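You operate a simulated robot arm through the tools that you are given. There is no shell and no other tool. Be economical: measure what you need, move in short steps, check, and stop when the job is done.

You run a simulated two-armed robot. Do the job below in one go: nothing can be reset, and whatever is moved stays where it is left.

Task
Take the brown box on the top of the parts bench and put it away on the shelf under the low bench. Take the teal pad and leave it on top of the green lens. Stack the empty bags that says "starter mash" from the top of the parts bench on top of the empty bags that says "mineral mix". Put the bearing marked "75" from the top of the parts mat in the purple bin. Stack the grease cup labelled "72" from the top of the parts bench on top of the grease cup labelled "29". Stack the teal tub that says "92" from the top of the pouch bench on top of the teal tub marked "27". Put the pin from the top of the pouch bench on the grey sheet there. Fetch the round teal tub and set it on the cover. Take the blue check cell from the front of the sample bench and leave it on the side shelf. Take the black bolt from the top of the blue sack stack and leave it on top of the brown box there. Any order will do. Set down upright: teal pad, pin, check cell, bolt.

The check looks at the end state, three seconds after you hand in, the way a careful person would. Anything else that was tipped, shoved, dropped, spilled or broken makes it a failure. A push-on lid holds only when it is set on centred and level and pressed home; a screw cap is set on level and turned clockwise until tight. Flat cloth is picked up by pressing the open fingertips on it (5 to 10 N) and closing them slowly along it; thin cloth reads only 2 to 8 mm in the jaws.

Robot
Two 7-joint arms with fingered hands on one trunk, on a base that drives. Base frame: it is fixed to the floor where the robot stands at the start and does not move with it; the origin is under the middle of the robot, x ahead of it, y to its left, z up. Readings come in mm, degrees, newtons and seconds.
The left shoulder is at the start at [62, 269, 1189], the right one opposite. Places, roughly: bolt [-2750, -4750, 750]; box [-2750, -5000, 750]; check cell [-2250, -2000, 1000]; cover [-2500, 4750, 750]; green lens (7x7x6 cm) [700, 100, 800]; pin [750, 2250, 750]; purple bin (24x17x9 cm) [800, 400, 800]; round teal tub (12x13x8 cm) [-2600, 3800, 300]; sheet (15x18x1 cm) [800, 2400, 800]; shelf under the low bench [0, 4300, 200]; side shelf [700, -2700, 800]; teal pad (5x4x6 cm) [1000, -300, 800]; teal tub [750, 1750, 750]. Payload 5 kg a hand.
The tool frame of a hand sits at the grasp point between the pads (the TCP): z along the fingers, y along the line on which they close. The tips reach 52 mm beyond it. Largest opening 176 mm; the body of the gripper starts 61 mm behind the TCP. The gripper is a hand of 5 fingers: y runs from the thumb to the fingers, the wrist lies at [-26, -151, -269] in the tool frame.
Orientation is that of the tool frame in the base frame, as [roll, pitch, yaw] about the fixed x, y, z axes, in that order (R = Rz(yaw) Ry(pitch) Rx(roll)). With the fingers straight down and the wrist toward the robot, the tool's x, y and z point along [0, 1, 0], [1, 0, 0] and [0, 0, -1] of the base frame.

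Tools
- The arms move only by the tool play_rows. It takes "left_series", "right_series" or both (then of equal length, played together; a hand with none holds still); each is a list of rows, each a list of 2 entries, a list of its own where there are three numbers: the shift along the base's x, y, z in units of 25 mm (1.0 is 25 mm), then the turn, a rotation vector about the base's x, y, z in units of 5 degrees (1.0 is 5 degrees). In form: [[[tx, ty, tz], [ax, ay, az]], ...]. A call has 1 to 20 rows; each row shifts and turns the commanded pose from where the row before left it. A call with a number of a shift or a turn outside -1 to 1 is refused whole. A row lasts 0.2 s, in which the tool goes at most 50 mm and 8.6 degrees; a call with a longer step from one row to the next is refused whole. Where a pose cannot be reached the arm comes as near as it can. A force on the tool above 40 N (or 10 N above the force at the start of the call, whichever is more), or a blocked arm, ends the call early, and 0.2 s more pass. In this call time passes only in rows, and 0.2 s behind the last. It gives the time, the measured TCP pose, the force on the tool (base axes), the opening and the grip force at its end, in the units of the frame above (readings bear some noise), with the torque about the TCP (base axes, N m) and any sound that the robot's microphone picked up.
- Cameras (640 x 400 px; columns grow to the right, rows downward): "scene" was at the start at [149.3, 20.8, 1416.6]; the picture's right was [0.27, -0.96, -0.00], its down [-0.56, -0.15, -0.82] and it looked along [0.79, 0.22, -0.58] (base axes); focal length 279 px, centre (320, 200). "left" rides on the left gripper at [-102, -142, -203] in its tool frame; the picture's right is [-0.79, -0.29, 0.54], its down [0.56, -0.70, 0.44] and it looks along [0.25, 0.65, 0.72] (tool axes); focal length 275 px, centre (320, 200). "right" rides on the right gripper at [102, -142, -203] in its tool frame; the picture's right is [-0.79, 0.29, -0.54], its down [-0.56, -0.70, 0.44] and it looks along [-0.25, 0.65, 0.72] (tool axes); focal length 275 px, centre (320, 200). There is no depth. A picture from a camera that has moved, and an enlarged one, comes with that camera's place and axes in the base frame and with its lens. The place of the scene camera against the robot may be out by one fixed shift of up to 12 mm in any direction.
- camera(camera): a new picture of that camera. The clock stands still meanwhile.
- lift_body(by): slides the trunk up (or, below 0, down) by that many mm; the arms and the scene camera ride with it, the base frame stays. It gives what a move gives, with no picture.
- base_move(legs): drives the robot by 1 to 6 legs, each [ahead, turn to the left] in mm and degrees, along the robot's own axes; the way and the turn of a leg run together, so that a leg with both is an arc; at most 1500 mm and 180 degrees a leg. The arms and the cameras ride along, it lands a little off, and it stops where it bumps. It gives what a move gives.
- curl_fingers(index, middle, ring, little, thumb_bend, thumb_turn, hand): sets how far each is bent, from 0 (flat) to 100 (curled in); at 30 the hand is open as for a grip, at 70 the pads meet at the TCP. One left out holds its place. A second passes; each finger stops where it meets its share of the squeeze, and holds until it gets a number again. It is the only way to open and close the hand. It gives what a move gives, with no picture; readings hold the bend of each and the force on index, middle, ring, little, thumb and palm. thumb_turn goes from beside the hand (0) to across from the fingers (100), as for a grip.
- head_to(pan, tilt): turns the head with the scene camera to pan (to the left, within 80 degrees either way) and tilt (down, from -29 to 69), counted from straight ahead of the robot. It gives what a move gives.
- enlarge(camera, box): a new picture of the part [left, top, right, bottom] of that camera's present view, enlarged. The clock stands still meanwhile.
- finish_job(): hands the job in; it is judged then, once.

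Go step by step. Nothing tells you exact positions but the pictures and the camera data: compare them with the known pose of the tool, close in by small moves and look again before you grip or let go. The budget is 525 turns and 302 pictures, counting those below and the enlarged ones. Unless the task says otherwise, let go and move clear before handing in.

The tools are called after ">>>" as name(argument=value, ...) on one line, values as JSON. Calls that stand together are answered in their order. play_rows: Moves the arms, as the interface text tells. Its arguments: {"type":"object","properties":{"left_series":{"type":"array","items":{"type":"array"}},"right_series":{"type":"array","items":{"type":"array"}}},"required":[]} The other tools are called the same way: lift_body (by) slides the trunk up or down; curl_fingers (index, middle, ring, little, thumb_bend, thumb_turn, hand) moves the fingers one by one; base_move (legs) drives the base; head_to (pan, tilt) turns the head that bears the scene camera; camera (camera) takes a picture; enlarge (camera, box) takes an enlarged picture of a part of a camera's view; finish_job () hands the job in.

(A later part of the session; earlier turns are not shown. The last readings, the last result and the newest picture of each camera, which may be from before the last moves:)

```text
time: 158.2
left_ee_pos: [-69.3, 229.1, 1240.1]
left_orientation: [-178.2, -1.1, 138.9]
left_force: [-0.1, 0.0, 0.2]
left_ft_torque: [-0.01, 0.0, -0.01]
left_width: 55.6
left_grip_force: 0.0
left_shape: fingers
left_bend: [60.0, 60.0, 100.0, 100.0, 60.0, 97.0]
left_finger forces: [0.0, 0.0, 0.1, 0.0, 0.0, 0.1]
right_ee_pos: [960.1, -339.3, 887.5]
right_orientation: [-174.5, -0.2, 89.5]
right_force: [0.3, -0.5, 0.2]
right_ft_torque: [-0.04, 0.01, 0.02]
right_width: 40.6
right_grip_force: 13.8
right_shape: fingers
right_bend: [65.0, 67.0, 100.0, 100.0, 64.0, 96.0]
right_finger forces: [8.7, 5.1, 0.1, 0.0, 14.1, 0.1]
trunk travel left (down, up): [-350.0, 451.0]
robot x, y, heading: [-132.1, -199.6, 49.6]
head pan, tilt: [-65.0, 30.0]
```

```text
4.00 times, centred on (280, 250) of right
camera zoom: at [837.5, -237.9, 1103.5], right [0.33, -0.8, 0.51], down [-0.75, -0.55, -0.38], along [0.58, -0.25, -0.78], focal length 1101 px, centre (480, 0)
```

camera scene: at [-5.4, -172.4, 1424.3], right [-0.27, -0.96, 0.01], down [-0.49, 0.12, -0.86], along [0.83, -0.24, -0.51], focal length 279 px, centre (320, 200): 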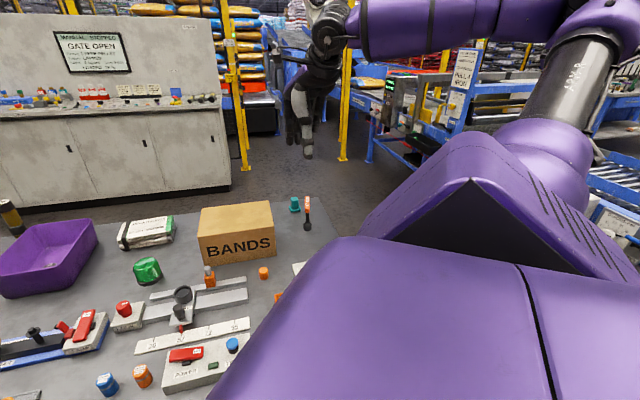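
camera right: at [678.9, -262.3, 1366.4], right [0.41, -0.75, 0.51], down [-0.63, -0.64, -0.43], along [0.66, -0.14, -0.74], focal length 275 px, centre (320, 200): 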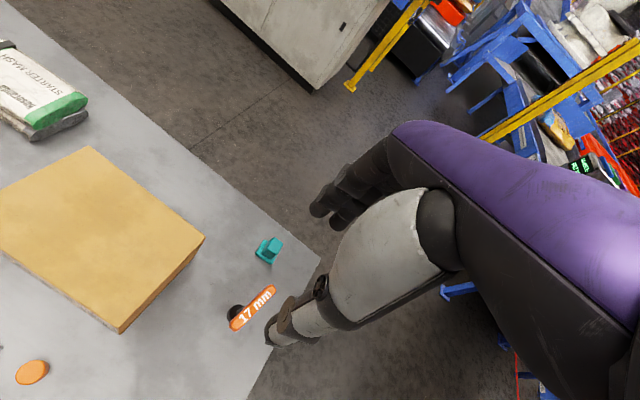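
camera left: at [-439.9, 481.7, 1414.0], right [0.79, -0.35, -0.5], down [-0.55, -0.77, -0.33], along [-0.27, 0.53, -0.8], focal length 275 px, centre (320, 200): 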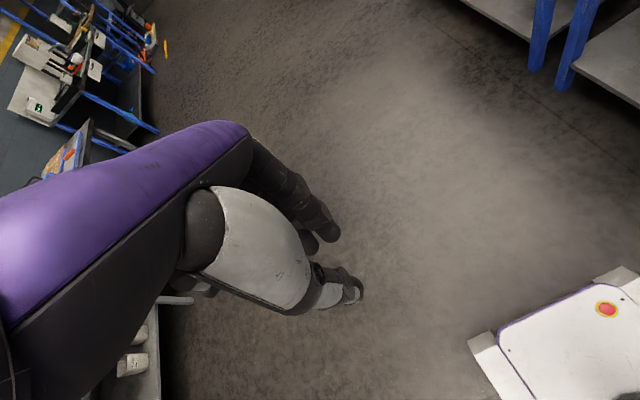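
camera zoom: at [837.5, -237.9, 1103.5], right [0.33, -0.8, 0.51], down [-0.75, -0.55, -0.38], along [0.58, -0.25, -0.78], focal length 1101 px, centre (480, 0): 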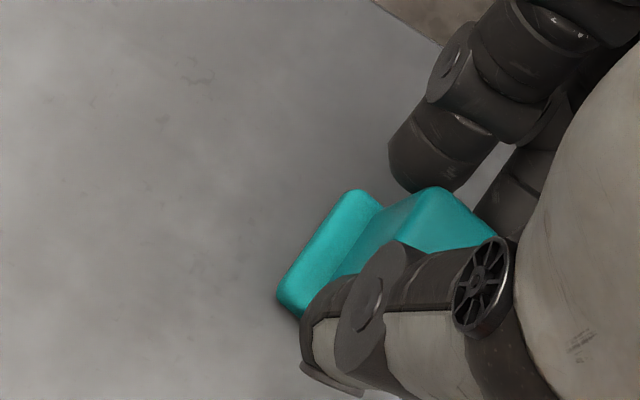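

The grip is firm at 14 N. I'll lift high and carry the pad toward the lens.

>>> play_rows(right_series=[[[0, 0, 0.5], [0, 0, 0]], [[0, 0, 1], [0, 0, 0]], [[0, 0, 1], [0, 0, 0]], [[0, 0, 1], [0, 0, 0]], [[0, 0, 1], [0, 0, 0]], [[0, 0, 1], [0, 0, 0]], [[0, 0, 1], [0, 0, 0]], [[0, 0, 1], [0, 0, 0]], [[0, 0, 1], [0, 0, 0]]])

>>> play_rows(right_series=[[[-0.4, 1, 0], [0, 0, 0]], [[-0.4, 1, 0], [0, 0, 0]], [[-0.4, 1, 0], [0, 0, 0]], [[-0.5, 1, 0], [0, 0, 0]], [[-0.5, 1, 0], [0, 0, 0]], [[-0.5, 1, 0], [0, 0, 0]], [[-0.5, 1, 0], [0, 0, 0]], [[-0.5, 1, 0], [0, 0, 0]], [[-0.6, 1, 0], [0, 0, 0]], [[-0.6, 1, 0], [0, 0, 0]], [[-0.6, 1, 0], [0, 0, 0]], [[-0.6, 1, 0], [0, 0, 0]], [[-0.6, 1, 0], [0, 0, 0]], [[-0.6, 1, 0], [0, 0, 0]], [[-0.6, 1, 0], [0, 0, 0]], [[-0.6, 1, 0], [0, 0, 0]], [[-0.6, 1, 0], [0, 0, 0]]])

>>> camera(camera="right")

>>> camera(camera="scene")

```text
time: 160.2
left_ee_pos: [-70.7, 230.7, 1240.1]
left_orientation: [-178.2, -1.0, 138.9]
left_force: [-0.6, 0.1, -0.2]
left_ft_torque: [-0.01, -0.04, 0.02]
left_width: 55.7
left_grip_force: 0.0
left_shape: fingers
left_bend: [60.0, 60.0, 100.0, 100.0, 60.0, 97.0]
left_finger forces: [0.0, 0.1, 0.0, 0.0, 0.0, 0.1]
right_ee_pos: [959.5, -337.9, 1100.3]
right_orientation: [-174.5, -0.2, 89.6]
right_force: [-0.8, 0.7, -0.3]
right_ft_torque: [-0.02, -0.07, 0.01]
right_width: 40.5
right_grip_force: 14.1
right_shape: fingers
right_bend: [65.0, 67.0, 100.0, 100.0, 64.0, 96.0]
right_finger forces: [8.7, 5.1, 0.1, 0.1, 14.1, 0.0]
trunk travel left (down, up): [-350.0, 451.0]
robot x, y, heading: [-130.7, -197.5, 49.0]
head pan, tilt: [-65.0, 30.0]
```

```text
time: 163.8
left_ee_pos: [-70.0, 232.7, 1240.0]
left_orientation: [-178.2, -1.0, 138.9]
left_force: [0.1, 0.7, 0.0]
left_ft_torque: [-0.16, -0.01, -0.01]
left_width: 55.6
left_grip_force: 0.0
left_shape: fingers
left_bend: [60.0, 60.0, 100.0, 100.0, 60.0, 97.0]
left_finger forces: [0.0, 0.0, 0.0, 0.0, 0.0, 0.1]
right_ee_pos: [730.7, 88.2, 1099.9]
right_orientation: [-174.5, -0.1, 89.6]
right_force: [-0.2, 1.0, -2.1]
right_ft_torque: [-0.08, -0.05, -0.03]
right_width: 40.4
right_grip_force: 14.1
right_shape: fingers
right_bend: [65.0, 68.0, 100.0, 100.0, 64.0, 96.0]
right_finger forces: [8.4, 5.1, 0.0, 0.1, 13.7, 0.0]
trunk travel left (down, up): [-350.0, 451.0]
robot x, y, heading: [-132.9, -198.4, 49.6]
head pan, tilt: [-65.0, 30.0]
```

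```text
168 pictures are left
camera right: at [609.3, 189.2, 1315.4], right [0.33, -0.79, 0.51], down [-0.74, -0.55, -0.38], along [0.58, -0.25, -0.78], focal length 275 px, centre (320, 200)
```

right: 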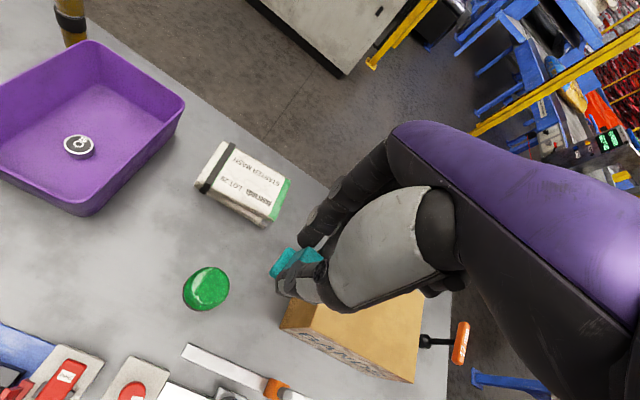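

```text
167 pictures are left
camera scene: at [-5.4, -170.5, 1424.1], right [-0.27, -0.96, 0.01], down [-0.49, 0.12, -0.86], along [0.83, -0.24, -0.5], focal length 279 px, centre (320, 200)
```

scene: 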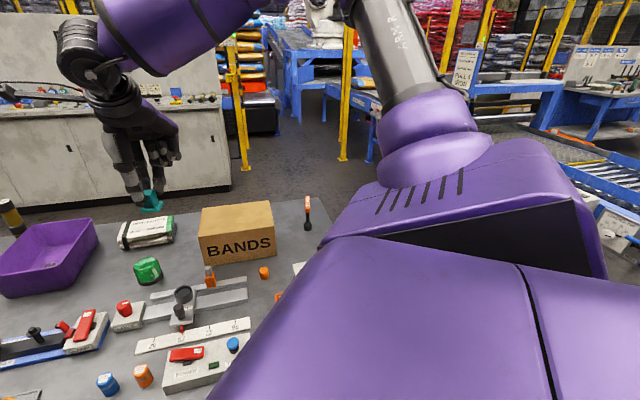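

The lens top is at about (699, 148). I'll move above it and descend to z≈1000 for a close look.

>>> play_rows(right_series=[[[-0.35, 0.7, 0], [0, 0, 0]], [[-0.35, 0.7, -0.5], [0, 0, 0]], [[-0.35, 0.7, -0.5], [0, 0, 0]], [[0, 0, -1], [0, 0, 0]], [[0, 0, -1], [0, 0, 0]], [[0, 0, -1], [0, 0, 0]]])

>>> head_to(pan=-45, tilt=32)

>>> enlarge(camera="right", box=[200, 200, 360, 300])

>>> camera(camera="scene")

```text
time: 165.2
left_ee_pos: [-68.5, 229.9, 1240.7]
left_orientation: [-178.3, -0.9, 138.9]
left_force: [0.5, 1.1, 0.3]
left_ft_torque: [0.05, 0.13, 0.01]
left_width: 55.9
left_grip_force: 0.1
left_shape: fingers
left_bend: [60.0, 60.0, 100.0, 100.0, 60.0, 97.0]
left_finger forces: [0.0, 0.0, 0.0, 0.0, 0.0, 0.0]
right_ee_pos: [706.0, 137.1, 997.8]
right_orientation: [-174.4, -0.1, 89.7]
right_force: [0.0, 0.1, -0.1]
right_ft_torque: [-0.01, 0.15, 0.01]
right_width: 40.3
right_grip_force: 13.6
right_shape: fingers
right_bend: [65.0, 68.0, 100.0, 100.0, 64.0, 96.0]
right_finger forces: [8.4, 5.1, 0.0, 0.0, 13.8, 0.0]
trunk travel left (down, up): [-350.0, 451.0]
robot x, y, heading: [-134.2, -201.2, 49.3]
head pan, tilt: [-65.0, 30.0]
```

```text
time: 166.0
left_ee_pos: [-69.0, 229.8, 1241.3]
left_orientation: [-178.1, -1.0, 138.9]
left_force: [0.7, -0.5, -0.4]
left_ft_torque: [0.01, 0.09, -0.03]
left_width: 55.9
left_grip_force: 0.1
left_shape: fingers
left_bend: [60.0, 60.0, 100.0, 100.0, 60.0, 97.0]
left_finger forces: [0.1, 0.0, 0.0, 0.1, 0.0, 0.1]
right_ee_pos: [704.4, 138.4, 999.9]
right_orientation: [-174.5, -0.2, 89.7]
right_force: [0.3, 0.0, -1.0]
right_ft_torque: [0.0, 0.01, 0.0]
right_width: 40.2
right_grip_force: 14.0
right_shape: fingers
right_bend: [65.0, 68.0, 100.0, 100.0, 64.0, 96.0]
right_finger forces: [8.5, 5.2, 0.0, 0.1, 13.8, 0.0]
trunk travel left (down, up): [-350.0, 451.0]
robot x, y, heading: [-130.6, -201.2, 49.3]
head pan, tilt: [-45.0, 32.0]
```

```text
4.00 times, centred on (280, 250) of right
camera zoom: at [582.7, 239.3, 1215.9], right [0.33, -0.79, 0.51], down [-0.74, -0.55, -0.38], along [0.58, -0.25, -0.78], focal length 1101 px, centre (480, 0)
```

zoom: 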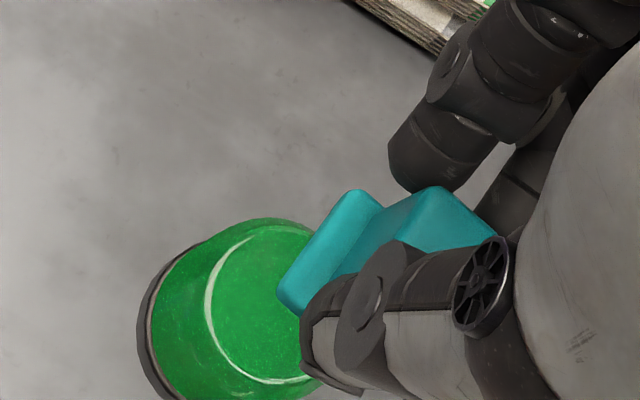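

```text
165 pictures are left
camera scene: at [-2.8, -140.7, 1420.7], right [0.08, -1.0, 0.01], down [-0.54, -0.05, -0.84], along [0.84, 0.06, -0.54], focal length 279 px, centre (320, 200)
```

scene: 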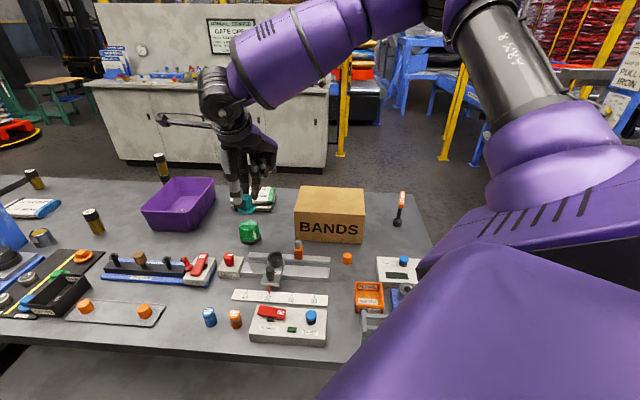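

The pad's centre is about (692, 137) and the lens is at (698, 146). I'll shift (+5.5, +9.5) and lower to just above the lens.

>>> play_rows(right_series=[[[0.22, 0.38, -0.5], [0, 0, 0]], [[0, 0, -0.6], [0, 0, 0]], [[0, 0, -0.5], [0, 0, 0]], [[0, 0, -0.2], [0, 0, 0]]])

>>> enlarge(camera="scene", box=[210, 180, 290, 250])

>>> enlarge(camera="right", box=[200, 200, 360, 300])

```text
time: 167.0
left_ee_pos: [-70.7, 230.3, 1241.2]
left_orientation: [-178.4, -1.0, 139.0]
left_force: [-0.1, 0.2, -0.2]
left_ft_torque: [0.03, -0.06, 0.03]
left_width: 55.6
left_grip_force: 0.1
left_shape: fingers
left_bend: [60.0, 60.0, 100.0, 100.0, 60.0, 97.0]
left_finger forces: [0.1, 0.1, 0.0, 0.1, 0.0, 0.0]
right_ee_pos: [710.6, 147.0, 954.4]
right_orientation: [-174.6, -0.1, 89.7]
right_force: [-0.4, -0.2, 0.3]
right_ft_torque: [-0.01, -0.07, -0.02]
right_width: 40.0
right_grip_force: 13.1
right_shape: fingers
right_bend: [65.0, 68.0, 100.0, 100.0, 64.0, 96.0]
right_finger forces: [8.5, 5.0, 0.1, 0.0, 13.8, 0.0]
trunk travel left (down, up): [-350.0, 451.0]
robot x, y, heading: [-130.1, -199.8, 49.4]
head pan, tilt: [-45.0, 32.0]
```

```text
5.71 times, centred on (250, 215) of scene
camera zoom: at [-3.6, -140.7, 1420.9], right [0.08, -1.0, 0.01], down [-0.54, -0.05, -0.84], along [0.84, 0.06, -0.54], focal length 1597 px, centre (720, 114)
```

zoom: 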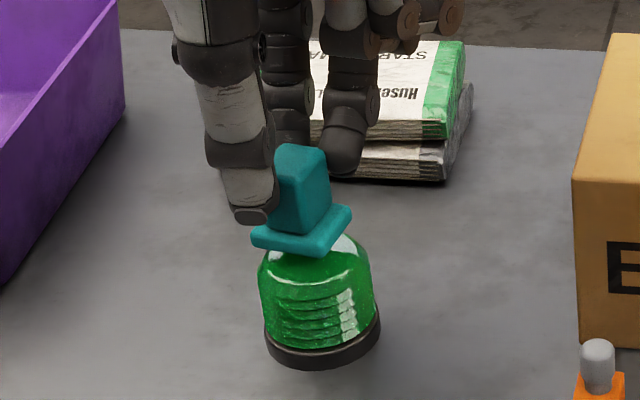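

```text
4.00 times, centred on (280, 250) of right
camera zoom: at [588.2, 248.9, 1171.1], right [0.33, -0.8, 0.51], down [-0.74, -0.55, -0.38], along [0.58, -0.25, -0.78], focal length 1101 px, centre (480, 0)
```

zoom: 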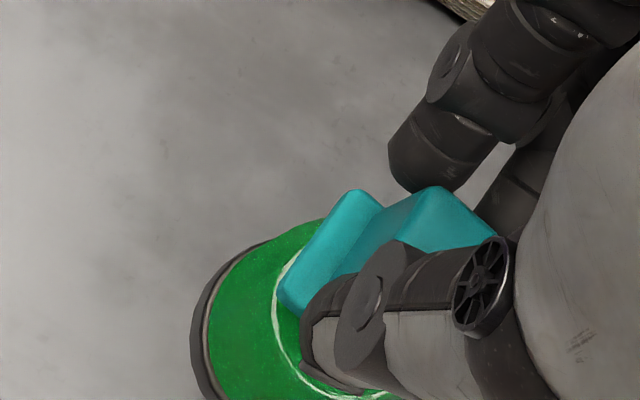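

The alignment is within a few mm. I'll nudge (-4, -2) and lower gently to contact.

>>> play_rows(right_series=[[[-0.15, -0.1, -0.1], [0, 0, 0]], [[0, 0, -0.1], [0, 0, 0]], [[0, 0, -0.1], [0, 0, 0]]])

>>> enlarge(camera="scene", box=[210, 180, 290, 250])

```text
time: 167.8
left_ee_pos: [-69.1, 230.8, 1240.3]
left_orientation: [-178.2, -0.9, 139.1]
left_force: [-0.5, -0.3, 0.9]
left_ft_torque: [-0.06, -0.02, 0.04]
left_width: 55.4
left_grip_force: 0.1
left_shape: fingers
left_bend: [60.0, 60.0, 100.0, 100.0, 60.0, 97.0]
left_finger forces: [0.0, 0.0, 0.1, 0.1, 0.1, 0.0]
right_ee_pos: [706.4, 145.5, 945.1]
right_orientation: [-174.6, -0.3, 89.7]
right_force: [-0.1, 0.0, -0.7]
right_ft_torque: [0.03, -0.01, 0.04]
right_width: 40.4
right_grip_force: 13.5
right_shape: fingers
right_bend: [65.0, 68.0, 100.0, 100.0, 64.0, 96.0]
right_finger forces: [8.6, 5.1, 0.0, 0.0, 13.8, 0.1]
trunk travel left (down, up): [-350.0, 451.0]
robot x, y, heading: [-130.0, -190.8, 49.4]
head pan, tilt: [-45.0, 32.0]
```

```text
5.71 times, centred on (250, 215) of scene
camera zoom: at [-3.1, -140.5, 1420.7], right [0.08, -1.0, 0.01], down [-0.54, -0.05, -0.84], along [0.84, 0.06, -0.54], focal length 1597 px, centre (720, 114)
```

zoom: 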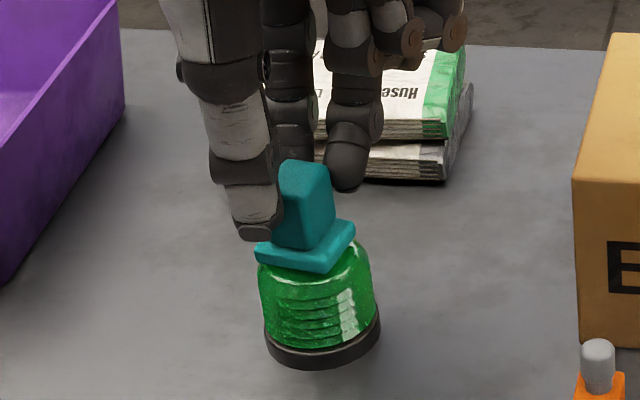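

There is no contact yet. I'll shift y by -3 and keep lowering in small steps.

>>> play_rows(right_series=[[[0, -0.12, -0.08], [0, 0, 0]], [[0, 0, -0.08], [0, 0, 0]], [[0, 0, -0.08], [0, 0, 0]]])

>>> enlarge(camera="scene", box=[210, 180, 290, 250])

```text
time: 168.6
left_ee_pos: [-69.1, 229.6, 1239.9]
left_orientation: [-178.3, -0.9, 138.9]
left_force: [0.6, 0.1, -0.8]
left_ft_torque: [0.0, 0.01, -0.03]
left_width: 55.8
left_grip_force: 0.0
left_shape: fingers
left_bend: [60.0, 60.0, 100.0, 100.0, 60.0, 97.0]
left_finger forces: [0.0, 0.1, 0.0, 0.0, 0.1, 0.0]
right_ee_pos: [706.5, 141.9, 944.2]
right_orientation: [-174.7, -0.2, 89.7]
right_force: [1.2, 0.3, 11.7]
right_ft_torque: [0.07, 0.13, 0.03]
right_width: 40.1
right_grip_force: 14.8
right_shape: fingers
right_bend: [65.0, 68.0, 100.0, 100.0, 64.0, 96.0]
right_finger forces: [9.8, 6.0, 0.0, 0.0, 14.6, 0.0]
trunk travel left (down, up): [-350.0, 451.0]
robot x, y, heading: [-133.3, -199.9, 49.4]
head pan, tilt: [-45.0, 32.0]
```

```text
5.71 times, centred on (250, 215) of scene
camera zoom: at [-3.8, -141.0, 1421.1], right [0.08, -1.0, 0.01], down [-0.54, -0.05, -0.84], along [0.84, 0.06, -0.54], focal length 1597 px, centre (720, 114)
```

zoom: 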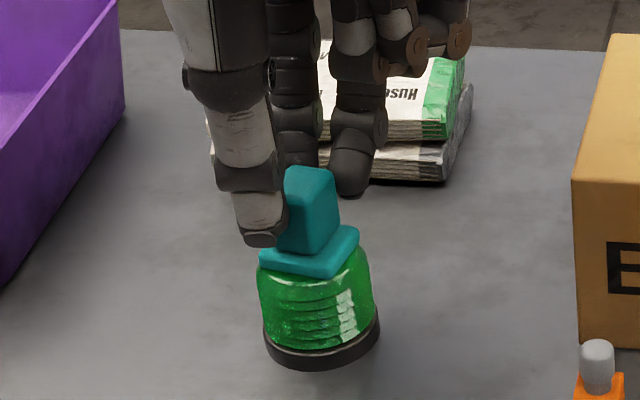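

Contact is at 12 N and the pad sits centred on the lens. I'll release gently.

>>> curl_fingers(hand="right", index=60, middle=60, thumb_bend=60)

>>> curl_fingers(hand="right", index=52, middle=52, thumb_bend=52)

>>> play_rows(right_series=[[[0, 0, 0.5], [0, 0, 0]], [[0, 0, 1], [0, 0, 0]], [[0, 0, 1], [0, 0, 0]], [[0, 0, 1], [0, 0, 0]], [[0, 0, 1], [0, 0, 0]], [[0, 0, 1], [0, 0, 0]], [[0, 0, 1], [0, 0, 0]]])

>>> enlarge(camera="scene", box=[200, 160, 440, 310])

```text
time: 169.6
left_ee_pos: [-69.4, 229.9, 1240.3]
left_orientation: [-178.3, -1.0, 139.0]
left_force: [-0.1, 0.0, 0.4]
left_ft_torque: [-0.02, -0.01, 0.0]
left_width: 55.7
left_grip_force: 0.0
left_shape: fingers
left_bend: [60.0, 60.0, 100.0, 100.0, 60.0, 97.0]
left_finger forces: [0.0, 0.0, 0.0, 0.0, 0.0, 0.0]
right_ee_pos: [706.2, 142.3, 941.3]
right_orientation: [-174.6, -0.2, 89.7]
right_force: [0.5, 0.2, 0.1]
right_ft_torque: [0.01, -0.04, 0.0]
right_width: 55.2
right_grip_force: 0.0
right_shape: fingers
right_bend: [60.0, 60.0, 100.0, 100.0, 60.0, 97.0]
right_finger forces: [0.0, 0.0, 0.0, 0.0, 0.1, 0.0]
trunk travel left (down, up): [-350.0, 451.0]
robot x, y, heading: [-130.5, -196.6, 49.5]
head pan, tilt: [-45.0, 32.0]
```

```text
time: 170.6
left_ee_pos: [-68.5, 229.5, 1240.4]
left_orientation: [-178.3, -1.1, 139.0]
left_force: [0.1, -1.1, 0.3]
left_ft_torque: [-0.01, -0.02, 0.0]
left_width: 55.6
left_grip_force: 0.1
left_shape: fingers
left_bend: [60.0, 60.0, 100.0, 100.0, 60.0, 97.0]
left_finger forces: [0.0, 0.0, 0.0, 0.1, 0.1, 0.0]
right_ee_pos: [707.1, 142.1, 942.2]
right_orientation: [-174.6, -0.1, 89.6]
right_force: [-0.3, -0.1, -0.2]
right_ft_torque: [0.0, 0.0, 0.01]
right_width: 90.8
right_grip_force: 0.2
right_shape: fingers
right_bend: [52.0, 52.0, 100.0, 100.0, 52.0, 97.0]
right_finger forces: [0.1, 0.1, 0.0, 0.0, 0.0, 0.1]
trunk travel left (down, up): [-350.0, 451.0]
robot x, y, heading: [-131.6, -198.5, 49.5]
head pan, tilt: [-45.0, 32.0]
```

```text
time: 172.2
left_ee_pos: [-69.7, 228.5, 1242.3]
left_orientation: [-178.2, -0.9, 138.9]
left_force: [-1.5, -0.2, -0.4]
left_ft_torque: [0.04, -0.1, 0.0]
left_width: 55.7
left_grip_force: 0.1
left_shape: fingers
left_bend: [60.0, 60.0, 100.0, 100.0, 60.0, 97.0]
left_finger forces: [0.0, 0.0, 0.0, 0.1, 0.1, 0.1]
right_ee_pos: [704.7, 142.0, 1105.5]
right_orientation: [-174.6, -0.2, 89.7]
right_force: [-0.7, -1.0, -0.4]
right_ft_torque: [0.07, -0.09, -0.03]
right_width: 90.5
right_grip_force: 0.0
right_shape: fingers
right_bend: [52.0, 52.0, 100.0, 100.0, 52.0, 97.0]
right_finger forces: [0.0, 0.1, 0.0, 0.0, 0.0, 0.0]
trunk travel left (down, up): [-350.0, 451.0]
robot x, y, heading: [-128.9, -195.9, 49.6]
head pan, tilt: [-45.0, 32.0]
```

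```text
2.67 times, centred on (320, 235) of scene
camera zoom: at [-4.0, -140.9, 1421.0], right [0.08, -1.0, 0.01], down [-0.54, -0.05, -0.84], along [0.84, 0.06, -0.54], focal length 745 px, centre (320, 107)
```

zoom: 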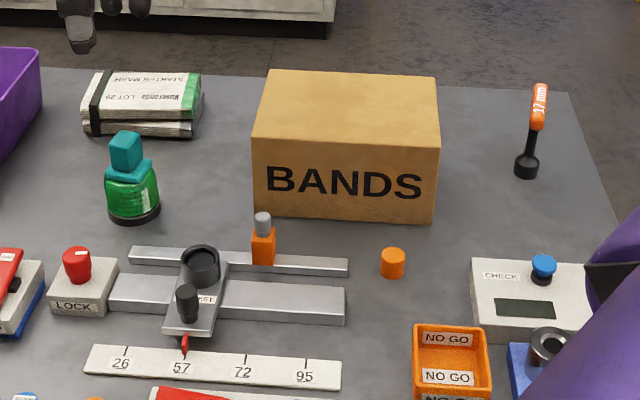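

The pad is on the lens. Now the BANDS box, roughly 160 x 220 x 115 mm: I'll open the right hand wide and hover above its centre near (785, -120).

>>> curl_fingers(hand="right", index=22, middle=22, ring=22, little=22, thumb_bend=22)

>>> play_rows(right_series=[[[0.3, -1, 0.2], [0, -0.6, 0]], [[0.3, -1, 0.2], [0, -0.5, 0]], [[0.3, -1, 0], [0, 0, 0]], [[0.3, -1, 0], [0, 0, 0]], [[0.3, -1, 0], [0, 0, 0]], [[0.3, -1, 0], [0, 0, 0]], [[0.3, -1, 0], [0, 0, 0]], [[0.3, -1, 0], [0, 0, 0]], [[0.3, -1, 0], [0, 0, 0]], [[0.3, -0.5, 0], [0, 0, 0]]])

>>> camera(camera="right")

>>> camera(camera="scene")

```text
time: 173.2
left_ee_pos: [-68.9, 230.7, 1240.5]
left_orientation: [-178.3, -1.0, 139.0]
left_force: [-0.2, -0.5, 0.6]
left_ft_torque: [0.01, 0.03, 0.0]
left_width: 55.6
left_grip_force: 0.1
left_shape: fingers
left_bend: [60.0, 60.0, 100.0, 100.0, 60.0, 97.0]
left_finger forces: [0.0, 0.0, 0.0, 0.1, 0.0, 0.1]
right_ee_pos: [706.3, 143.2, 1103.5]
right_orientation: [-174.6, -0.2, 89.7]
right_force: [-0.8, 0.2, -0.7]
right_ft_torque: [-0.01, 0.0, -0.01]
right_width: 218.4
right_grip_force: 0.0
right_shape: fingers
right_bend: [22.0, 22.0, 22.0, 22.0, 22.0, 97.0]
right_finger forces: [0.0, 0.1, 0.0, 0.0, 0.1, 0.1]
trunk travel left (down, up): [-350.0, 451.0]
robot x, y, heading: [-131.5, -197.4, 49.3]
head pan, tilt: [-45.0, 32.0]
```

```text
time: 175.4
left_ee_pos: [-68.4, 230.3, 1240.5]
left_orientation: [-178.1, -1.0, 139.0]
left_force: [0.4, -0.3, -0.1]
left_ft_torque: [0.04, 0.03, -0.01]
left_width: 55.6
left_grip_force: 0.0
left_shape: fingers
left_bend: [60.0, 60.0, 100.0, 100.0, 60.0, 97.0]
left_finger forces: [0.0, 0.0, 0.0, 0.0, 0.0, 0.0]
right_ee_pos: [782.3, -94.9, 1112.8]
right_orientation: [180.0, -0.1, 89.7]
right_force: [-1.1, -0.6, 0.6]
right_ft_torque: [0.0, 0.02, 0.02]
right_width: 218.5
right_grip_force: 0.0
right_shape: fingers
right_bend: [22.0, 22.0, 22.0, 22.0, 22.0, 97.0]
right_finger forces: [0.0, 0.1, 0.0, 0.0, 0.0, 0.0]
trunk travel left (down, up): [-350.0, 451.0]
robot x, y, heading: [-132.1, -200.5, 49.5]
head pan, tilt: [-45.0, 32.0]
```

```text
159 pictures are left
camera right: at [639.9, 6.5, 1316.6], right [0.28, -0.79, 0.54], down [-0.71, -0.55, -0.45], along [0.65, -0.25, -0.72], focal length 275 px, centre (320, 200)
```

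right: 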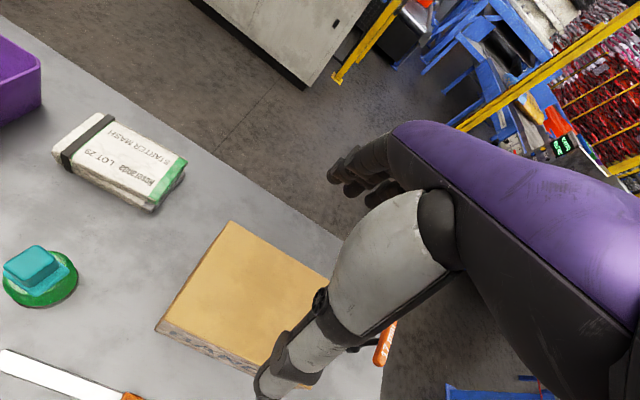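

```text
158 pictures are left
camera scene: at [-3.0, -140.8, 1420.7], right [0.08, -1.0, 0.01], down [-0.54, -0.05, -0.84], along [0.84, 0.06, -0.54], focal length 279 px, centre (320, 200)
```

scene: 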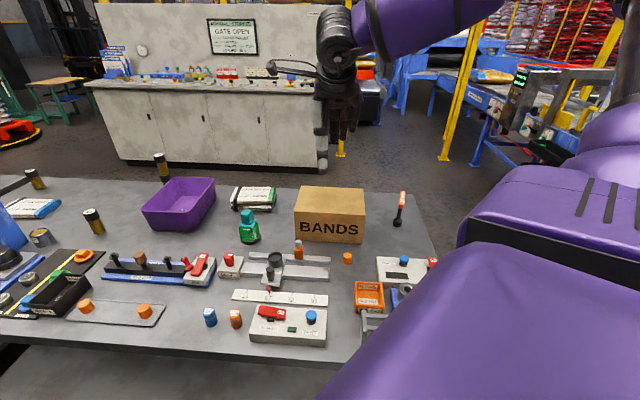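

The box top spans x 695–856 with its centre near (772, -116). I'll descend with the hand straddling the 160 mm depth.

>>> play_rows(right_series=[[[-0.35, -0.2, -1], [0, 0, -0.5]], [[0, 0, -1], [0, 0, 0]], [[0, 0, -1], [0, 0, 0]], [[0, 0, -1], [0, 0, 0]], [[0, 0, -1], [0, 0, 0]], [[0, 0, -0.6], [0, 0, 0]]])

>>> camera(camera="right")

>>> enlarge(camera="scene", box=[260, 120, 420, 260])

```text
time: 176.8
left_ee_pos: [-68.0, 229.4, 1240.5]
left_orientation: [-178.2, -1.0, 138.9]
left_force: [0.7, -0.3, -0.3]
left_ft_torque: [-0.01, -0.01, 0.04]
left_width: 55.7
left_grip_force: 0.1
left_shape: fingers
left_bend: [60.0, 60.0, 100.0, 100.0, 60.0, 97.0]
left_finger forces: [0.1, 0.1, 0.0, 0.0, 0.1, 0.1]
right_ee_pos: [773.1, -100.2, 972.5]
right_orientation: [179.9, -0.3, 87.2]
right_force: [0.8, 0.5, 0.6]
right_ft_torque: [-0.01, 0.02, -0.02]
right_width: 218.6
right_grip_force: 0.0
right_shape: fingers
right_bend: [22.0, 22.0, 22.0, 22.0, 22.0, 97.0]
right_finger forces: [0.0, 0.1, 0.0, 0.1, 0.0, 0.1]
trunk travel left (down, up): [-350.0, 451.0]
robot x, y, heading: [-132.2, -198.4, 49.7]
head pan, tilt: [-45.0, 32.0]
```

```text
157 pictures are left
camera right: at [635.0, 8.0, 1176.1], right [0.25, -0.81, 0.54], down [-0.73, -0.52, -0.45], along [0.64, -0.28, -0.72], focal length 275 px, centre (320, 200)
```

right: 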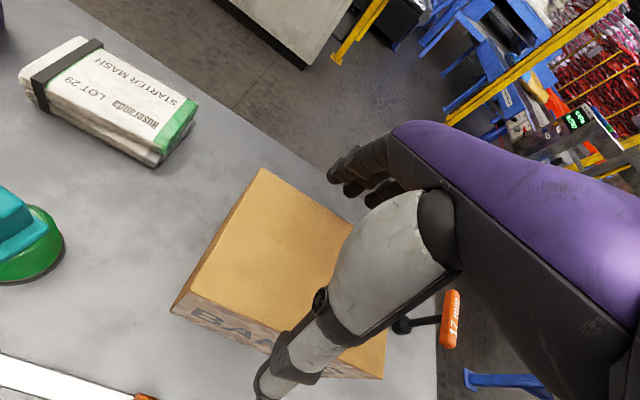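

```text
2.86 times, centred on (340, 190) of scene
camera zoom: at [-3.0, -140.6, 1420.7], right [0.08, -1.0, 0.01], down [-0.54, -0.05, -0.84], along [0.84, 0.06, -0.54], focal length 798 px, centre (263, 229)
```

zoom: 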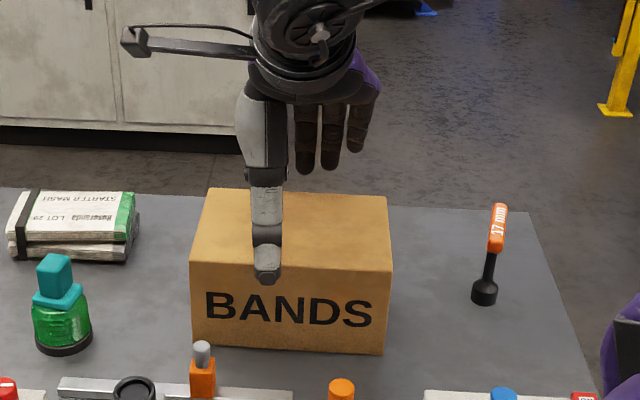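

I'll shift x by +4 and lower to about z=918.

>>> play_rows(right_series=[[[0.16, 0, -0.6], [0, 0, 0]], [[0, 0, -0.6], [0, 0, 0]], [[0, 0, -0.5], [0, 0, 0]], [[0, 0, -0.4], [0, 0, 0]]])

>>> enlarge(camera="scene", box=[260, 120, 420, 260])

>>> camera(camera="right")

```text
time: 177.8
left_ee_pos: [-68.7, 229.2, 1239.8]
left_orientation: [-178.3, -1.0, 138.9]
left_force: [-0.5, -0.3, 0.7]
left_ft_torque: [-0.03, 0.0, -0.01]
left_width: 55.7
left_grip_force: 0.0
left_shape: fingers
left_bend: [60.0, 60.0, 100.0, 100.0, 60.0, 97.0]
left_finger forces: [0.1, 0.0, 0.0, 0.1, 0.0, 0.0]
right_ee_pos: [775.4, -100.2, 920.0]
right_orientation: [-180.0, -0.2, 87.1]
right_force: [-0.5, 0.9, -0.2]
right_ft_torque: [-0.04, -0.02, -0.01]
right_width: 218.6
right_grip_force: 0.1
right_shape: fingers
right_bend: [22.0, 22.0, 22.0, 22.0, 22.0, 97.0]
right_finger forces: [0.0, 0.0, 0.0, 0.0, 0.0, 0.0]
trunk travel left (down, up): [-350.0, 451.0]
robot x, y, heading: [-129.5, -198.1, 49.2]
head pan, tilt: [-45.0, 32.0]
```

```text
2.86 times, centred on (340, 190) of scene
camera zoom: at [-3.2, -140.5, 1420.7], right [0.08, -1.0, 0.01], down [-0.54, -0.05, -0.84], along [0.84, 0.06, -0.54], focal length 798 px, centre (263, 229)
```

zoom: 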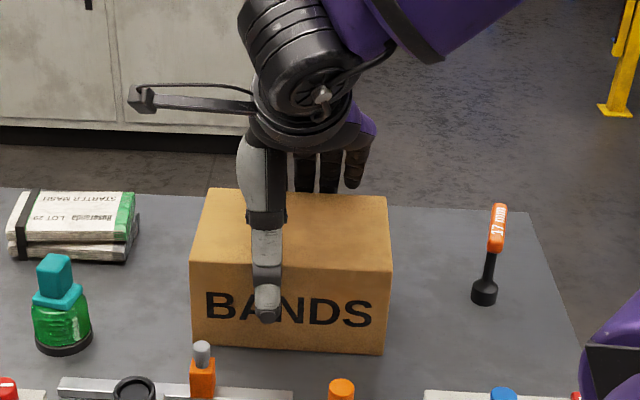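

```text
154 pictures are left
camera right: at [639.0, 7.6, 1123.8], right [0.25, -0.81, 0.54], down [-0.73, -0.52, -0.45], along [0.64, -0.28, -0.72], focal length 275 px, centre (320, 200)
```

right: 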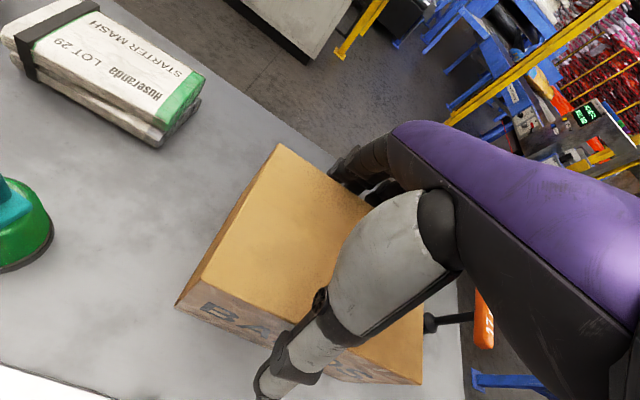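

The hand straddles the box, so I'll close on it.

>>> curl_fingers(hand="right", index=42, middle=42, ring=42, little=42, thumb_bend=42)

>>> enlarge(camera="scene", box=[260, 120, 420, 260])

```text
time: 178.8
left_ee_pos: [-69.8, 230.2, 1240.6]
left_orientation: [-178.3, -1.0, 138.9]
left_force: [0.1, 0.2, 0.8]
left_ft_torque: [0.0, 0.01, -0.04]
left_width: 55.8
left_grip_force: 0.0
left_shape: fingers
left_bend: [60.0, 60.0, 100.0, 100.0, 60.0, 97.0]
left_finger forces: [0.0, 0.0, 0.0, 0.0, 0.0, 0.0]
right_ee_pos: [776.6, -101.3, 922.9]
right_orientation: [179.8, -0.3, 87.1]
right_force: [8.5, 0.7, 16.9]
right_ft_torque: [-1.28, -2.69, 0.63]
right_width: 192.0
right_grip_force: 36.7
right_shape: fingers
right_bend: [28.0, 37.0, 37.0, 38.0, 33.0, 95.0]
right_finger forces: [12.9, 8.9, 9.4, 13.8, 29.9, 0.0]
trunk travel left (down, up): [-350.0, 451.0]
robot x, y, heading: [-127.6, -201.3, 49.7]
head pan, tilt: [-45.0, 32.0]
```

```text
2.86 times, centred on (340, 190) of scene
camera zoom: at [-4.1, -140.7, 1421.0], right [0.08, -1.0, 0.01], down [-0.54, -0.05, -0.84], along [0.84, 0.06, -0.54], focal length 798 px, centre (263, 229)
```

zoom: 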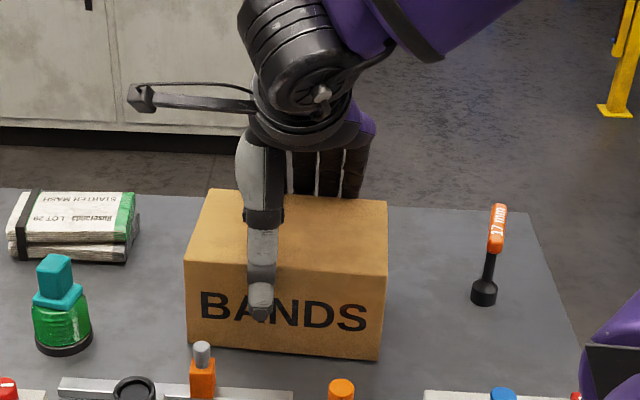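

The grip is 37 N. I'll test it with a slow lift.

>>> play_rows(right_series=[[[0, 0, 0.3], [0, 0, 0]], [[0, 0, 0.3], [0, 0, 0]], [[0, 0, 0.4], [0, 0, 0]], [[0, 0, 0.5], [0, 0, 0]]])

>>> enlarge(camera="scene", box=[260, 120, 420, 260])

>>> camera(camera="right")

```text
time: 179.8
left_ee_pos: [-69.4, 230.3, 1241.0]
left_orientation: [-178.3, -1.0, 139.0]
left_force: [0.5, -0.2, -0.2]
left_ft_torque: [-0.03, -0.08, 0.0]
left_width: 55.8
left_grip_force: 0.1
left_shape: fingers
left_bend: [60.0, 60.0, 100.0, 100.0, 60.0, 97.0]
left_finger forces: [0.0, 0.1, 0.1, 0.1, 0.0, 0.0]
right_ee_pos: [776.1, -98.8, 958.7]
right_orientation: [179.9, -0.2, 87.3]
right_force: [-0.2, 0.1, -4.6]
right_ft_torque: [0.09, -0.08, -0.05]
right_width: 192.0
right_grip_force: 34.6
right_shape: fingers
right_bend: [29.0, 38.0, 38.0, 39.0, 33.0, 95.0]
right_finger forces: [9.6, 6.7, 7.4, 10.8, 34.0, 0.1]
trunk travel left (down, up): [-350.0, 451.0]
robot x, y, heading: [-131.5, -199.1, 49.5]
head pan, tilt: [-45.0, 32.0]
```

```text
2.86 times, centred on (340, 190) of scene
camera zoom: at [-3.6, -140.6, 1420.8], right [0.08, -1.0, 0.01], down [-0.54, -0.05, -0.84], along [0.84, 0.06, -0.54], focal length 798 px, centre (263, 229)
```

zoom: 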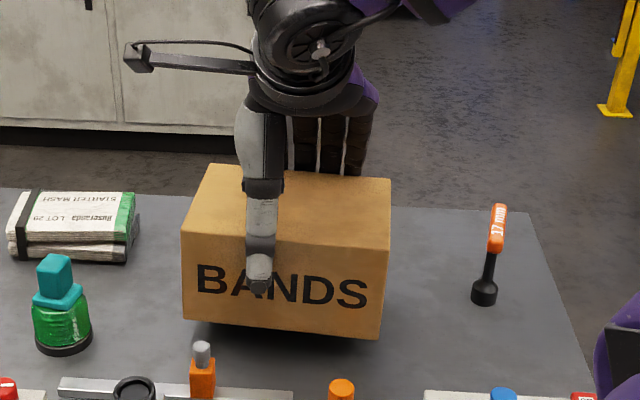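

```text
151 pictures are left
camera right: at [638.3, 8.0, 1161.9], right [0.25, -0.81, 0.54], down [-0.73, -0.52, -0.45], along [0.64, -0.28, -0.72], focal length 275 px, centre (320, 200)
```

right: 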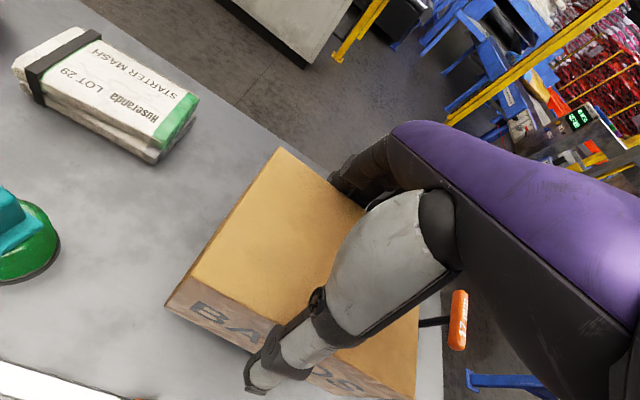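

The box is lifted cleanly and weighs about 0.4 kg. I'll raise it, turn to face +y, and bring it over the aisle.

>>> play_rows(right_series=[[[0, 0, 1], [0, 0, 0]], [[0, 0, 1], [0, 0, 0]], [[0, 0, 1], [0, 0, 0]], [[0, 0, 1], [0, 0, 0]], [[-0.5, 0, 1], [0, 0, 0]], [[-0.5, 0, 1], [0, 0, 0]], [[-0.5, 0, 1], [0, 0, 0]]])

>>> base_move(legs=[[0, 40.5]])

>>> play_rows(right_series=[[[-1, 0, 0], [0, 0, 0]], [[-1, 0, 0], [0, 0, 0]], [[-1, 0, 0], [0, 0, 0]], [[-1, 0, 0], [0, 0, 0]], [[-1, 0, 0], [0, 0, 0]], [[-1, 0, 0], [0, 0, 0]], [[-1, 0, 0], [0, 0, 0]], [[-1, 0, 0], [0, 0, 0]], [[-1, 0, 0], [0, 0, 0]], [[-1, 0, 0], [0, 0, 0]], [[-1, 0, 0], [0, 0, 0]], [[-1, 0, 0], [0, 0, 0]], [[-1, 0, 0], [0, 0, 0]], [[-1, 0, 0], [0, 0, 0]]])

>>> head_to(pan=0, tilt=20)

>>> camera(camera="scene")

```text
time: 181.4
left_ee_pos: [-69.4, 230.1, 1241.3]
left_orientation: [-178.3, -1.0, 139.0]
left_force: [-1.5, -0.4, -0.2]
left_ft_torque: [0.03, -0.09, -0.03]
left_width: 55.6
left_grip_force: 0.1
left_shape: fingers
left_bend: [60.0, 60.0, 100.0, 100.0, 60.0, 97.0]
left_finger forces: [0.0, 0.1, 0.1, 0.0, 0.1, 0.0]
right_ee_pos: [738.0, -98.4, 1135.2]
right_orientation: [179.9, -0.3, 87.2]
right_force: [-1.2, 1.0, -4.5]
right_ft_torque: [0.1, -0.16, -0.05]
right_width: 191.6
right_grip_force: 34.2
right_shape: fingers
right_bend: [29.0, 38.0, 39.0, 39.0, 33.0, 95.0]
right_finger forces: [9.6, 6.7, 7.1, 10.9, 33.5, 0.0]
trunk travel left (down, up): [-350.0, 451.0]
robot x, y, heading: [-132.7, -194.5, 49.5]
head pan, tilt: [-45.0, 32.0]
```

```text
time: 183.7
left_ee_pos: [-364.2, 167.5, 1241.2]
left_orientation: [-178.2, -1.0, 179.8]
left_force: [1.2, 0.2, 0.2]
left_ft_torque: [0.03, 0.01, 0.0]
left_width: 55.7
left_grip_force: 0.1
left_shape: fingers
left_bend: [60.0, 60.0, 100.0, 100.0, 60.0, 97.0]
left_finger forces: [0.1, 0.1, 0.0, 0.0, 0.0, 0.0]
right_ee_pos: [464.9, 447.7, 1134.8]
right_orientation: [179.9, -0.3, 128.0]
right_force: [0.8, -0.2, -4.6]
right_ft_torque: [0.14, 0.06, 0.0]
right_width: 191.3
right_grip_force: 32.6
right_shape: fingers
right_bend: [29.0, 38.0, 39.0, 39.0, 33.0, 95.0]
right_finger forces: [9.2, 6.5, 6.9, 11.1, 32.7, 0.0]
trunk travel left (down, up): [-350.0, 451.0]
robot x, y, heading: [-129.9, -195.8, 90.1]
head pan, tilt: [-45.0, 32.0]
```

```text
time: 186.7
left_ee_pos: [-366.0, 149.0, 1245.1]
left_orientation: [-179.2, -1.0, 179.9]
left_force: [-7.2, -1.5, 1.5]
left_ft_torque: [-0.47, -1.43, 0.04]
left_width: 55.8
left_grip_force: 0.1
left_shape: fingers
left_bend: [60.0, 60.0, 100.0, 100.0, 60.0, 98.0]
left_finger forces: [0.0, 0.0, 0.0, 0.0, 0.1, 0.0]
right_ee_pos: [114.6, 426.7, 1140.5]
right_orientation: [179.5, -0.5, 128.0]
right_force: [-2.0, -8.1, -32.7]
right_ft_torque: [1.08, -0.17, -0.18]
right_width: 191.0
right_grip_force: 34.0
right_shape: fingers
right_bend: [29.0, 39.0, 39.0, 39.0, 33.0, 95.0]
right_finger forces: [9.6, 6.7, 6.8, 10.7, 33.8, 0.0]
trunk travel left (down, up): [-350.0, 451.0]
robot x, y, heading: [-125.7, -201.3, 90.4]
head pan, tilt: [-45.0, 32.0]
```

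```text
time: 187.8
left_ee_pos: [-364.7, 153.7, 1245.0]
left_orientation: [-179.0, -0.8, -180.0]
left_force: [-93.5, 30.4, 40.5]
left_ft_torque: [-12.94, -25.25, -11.3]
left_width: 55.5
left_grip_force: 0.1
left_shape: fingers
left_bend: [60.0, 60.0, 100.0, 100.0, 60.0, 98.0]
left_finger forces: [0.1, 0.0, 0.1, 0.0, 0.0, 0.0]
right_ee_pos: [116.0, 433.7, 1145.8]
right_orientation: [179.2, -1.2, 127.9]
right_force: [1.3, -0.3, -5.8]
right_ft_torque: [0.04, 0.05, -0.03]
right_width: 191.1
right_grip_force: 33.6
right_shape: fingers
right_bend: [29.0, 39.0, 39.0, 39.0, 33.0, 95.0]
right_finger forces: [10.2, 6.8, 6.8, 10.4, 33.3, 0.0]
trunk travel left (down, up): [-350.0, 451.0]
robot x, y, heading: [-128.0, -199.1, 90.2]
head pan, tilt: [0.0, 20.0]
```

```text
150 pictures are left
camera scene: at [-75.7, -55.9, 1436.6], right [0.79, -0.61, 0.01], down [-0.23, -0.31, -0.92], along [0.57, 0.73, -0.38], focal length 279 px, centre (320, 200)
```

scene: 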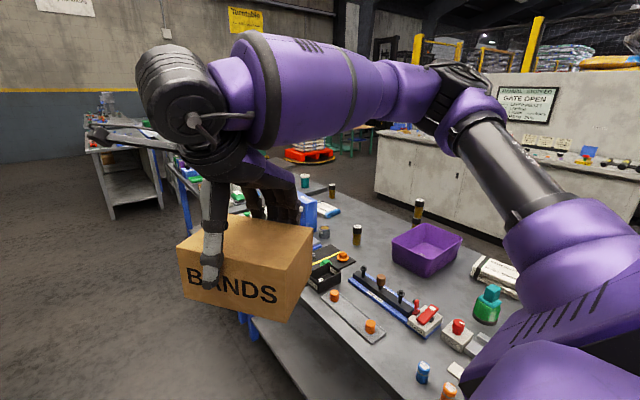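

The left hand suddenly reads a large force and the camera direction looks odd, so I'll check with a harmless tiny move.

>>> play_rows(left_series=[[[0, 0, 0], [0, 0, 0]], [[0, 0, 0], [0, 0, 0]]])

>>> camera(camera="scene")

>>> camera(camera="left")

```text
time: 188.4
left_ee_pos: [-375.7, 137.4, 1244.7]
left_orientation: [-178.7, -0.6, -178.4]
left_force: [-279.5, 189.2, -26.6]
left_ft_torque: [-37.68, -57.94, -18.99]
left_width: 55.8
left_grip_force: 0.1
left_shape: fingers
left_bend: [60.0, 60.0, 100.0, 100.0, 60.0, 98.0]
left_finger forces: [0.0, 0.1, 0.0, 0.1, 0.0, 0.0]
right_ee_pos: [113.4, 412.7, 1153.6]
right_orientation: [178.8, -1.6, 128.2]
right_force: [-2.2, -4.4, -1.7]
right_ft_torque: [0.48, -0.2, -0.07]
right_width: 190.6
right_grip_force: 32.2
right_shape: fingers
right_bend: [29.0, 39.0, 39.0, 39.0, 33.0, 95.0]
right_finger forces: [8.9, 6.2, 6.7, 10.1, 32.1, 0.0]
trunk travel left (down, up): [-350.0, 451.0]
robot x, y, heading: [-126.3, -196.6, 90.4]
head pan, tilt: [0.0, 20.0]
stopped in row 2 (left hand): the force on the tool passed its limit (the readings are from after the stop); the commanded pose is now the measured one
```

```text
149 pictures are left
camera scene: at [-81.9, -58.4, 1440.7], right [0.82, -0.57, 0.01], down [-0.19, -0.29, -0.94], along [0.54, 0.77, -0.34], focal length 279 px, centre (320, 200)
```

scene: 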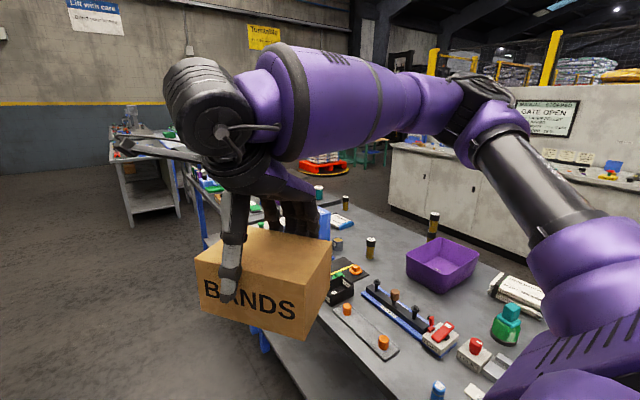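

```text
148 pictures are left
camera left: at [-269.1, 1.1, 1450.7], right [0.8, -0.28, -0.54], down [-0.54, -0.73, -0.42], along [-0.28, 0.63, -0.73], focal length 275 px, centre (320, 200)
```

left: 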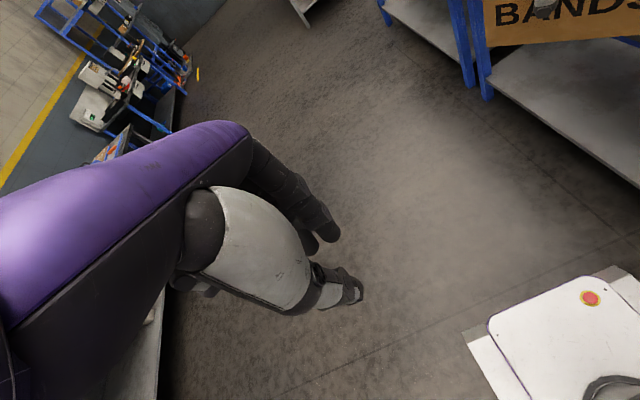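

The head collided with the left hand's camera bracket. I'll turn the head back and move the left hand away.

>>> head_to(pan=-45, tilt=25)

>>> play_rows(left_series=[[[-1, 0, 0], [0, 0, 0]], [[-1, 0.5, -0.5], [0, 0, 0]], [[-1, 1, -0.5], [0, 0, 0]], [[-1, 1, -0.5], [0, 0, 0]], [[-0.5, 1, -0.5], [0, 0, 0]], [[0, 1, -0.5], [0, 0, 0]], [[0, 1, -0.5], [0, 0, 0]], [[0, 1, -0.5], [0, 0, 0]], [[0, 1, -0.5], [0, 0, 0]]])

```text
time: 189.6
left_ee_pos: [-372.5, 140.7, 1243.1]
left_orientation: [-178.2, -0.6, -177.9]
left_force: [-176.1, 233.8, -33.9]
left_ft_torque: [-46.5, -34.67, 2.31]
left_width: 55.7
left_grip_force: 0.0
left_shape: fingers
left_bend: [60.0, 60.0, 100.0, 100.0, 60.0, 98.0]
left_finger forces: [0.1, 0.1, 0.1, 0.0, 0.0, 0.0]
right_ee_pos: [115.2, 417.9, 1150.0]
right_orientation: [179.2, -1.4, 128.0]
right_force: [1.3, 0.1, -5.9]
right_ft_torque: [0.01, 0.1, 0.03]
right_width: 190.2
right_grip_force: 31.6
right_shape: fingers
right_bend: [29.0, 39.0, 39.0, 39.0, 33.0, 95.0]
right_finger forces: [9.3, 6.3, 6.8, 10.1, 31.6, 0.0]
trunk travel left (down, up): [-350.0, 451.0]
robot x, y, heading: [-128.3, -196.6, 90.0]
head pan, tilt: [-45.0, 25.0]
```

```text
time: 191.6
left_ee_pos: [-474.7, 330.4, 1160.3]
left_orientation: [-179.7, -0.8, 179.9]
left_force: [0.2, 0.7, -0.6]
left_ft_torque: [-0.1, 0.04, -0.03]
left_width: 55.7
left_grip_force: 0.1
left_shape: fingers
left_bend: [60.0, 60.0, 100.0, 100.0, 60.0, 98.0]
left_finger forces: [0.0, 0.0, 0.1, 0.1, 0.0, 0.0]
left hand out of reach, approached as far as the arm can: row 1, 2
right_ee_pos: [116.2, 417.9, 1149.7]
right_orientation: [179.1, -1.3, 127.9]
right_force: [0.7, 1.0, -5.4]
right_ft_torque: [-0.06, 0.04, 0.03]
right_width: 190.7
right_grip_force: 31.9
right_shape: fingers
right_bend: [29.0, 39.0, 39.0, 39.0, 33.0, 95.0]
right_finger forces: [9.1, 6.3, 6.8, 9.9, 31.5, 0.0]
trunk travel left (down, up): [-350.0, 451.0]
robot x, y, heading: [-125.3, -195.3, 90.2]
head pan, tilt: [-45.0, 25.0]
```

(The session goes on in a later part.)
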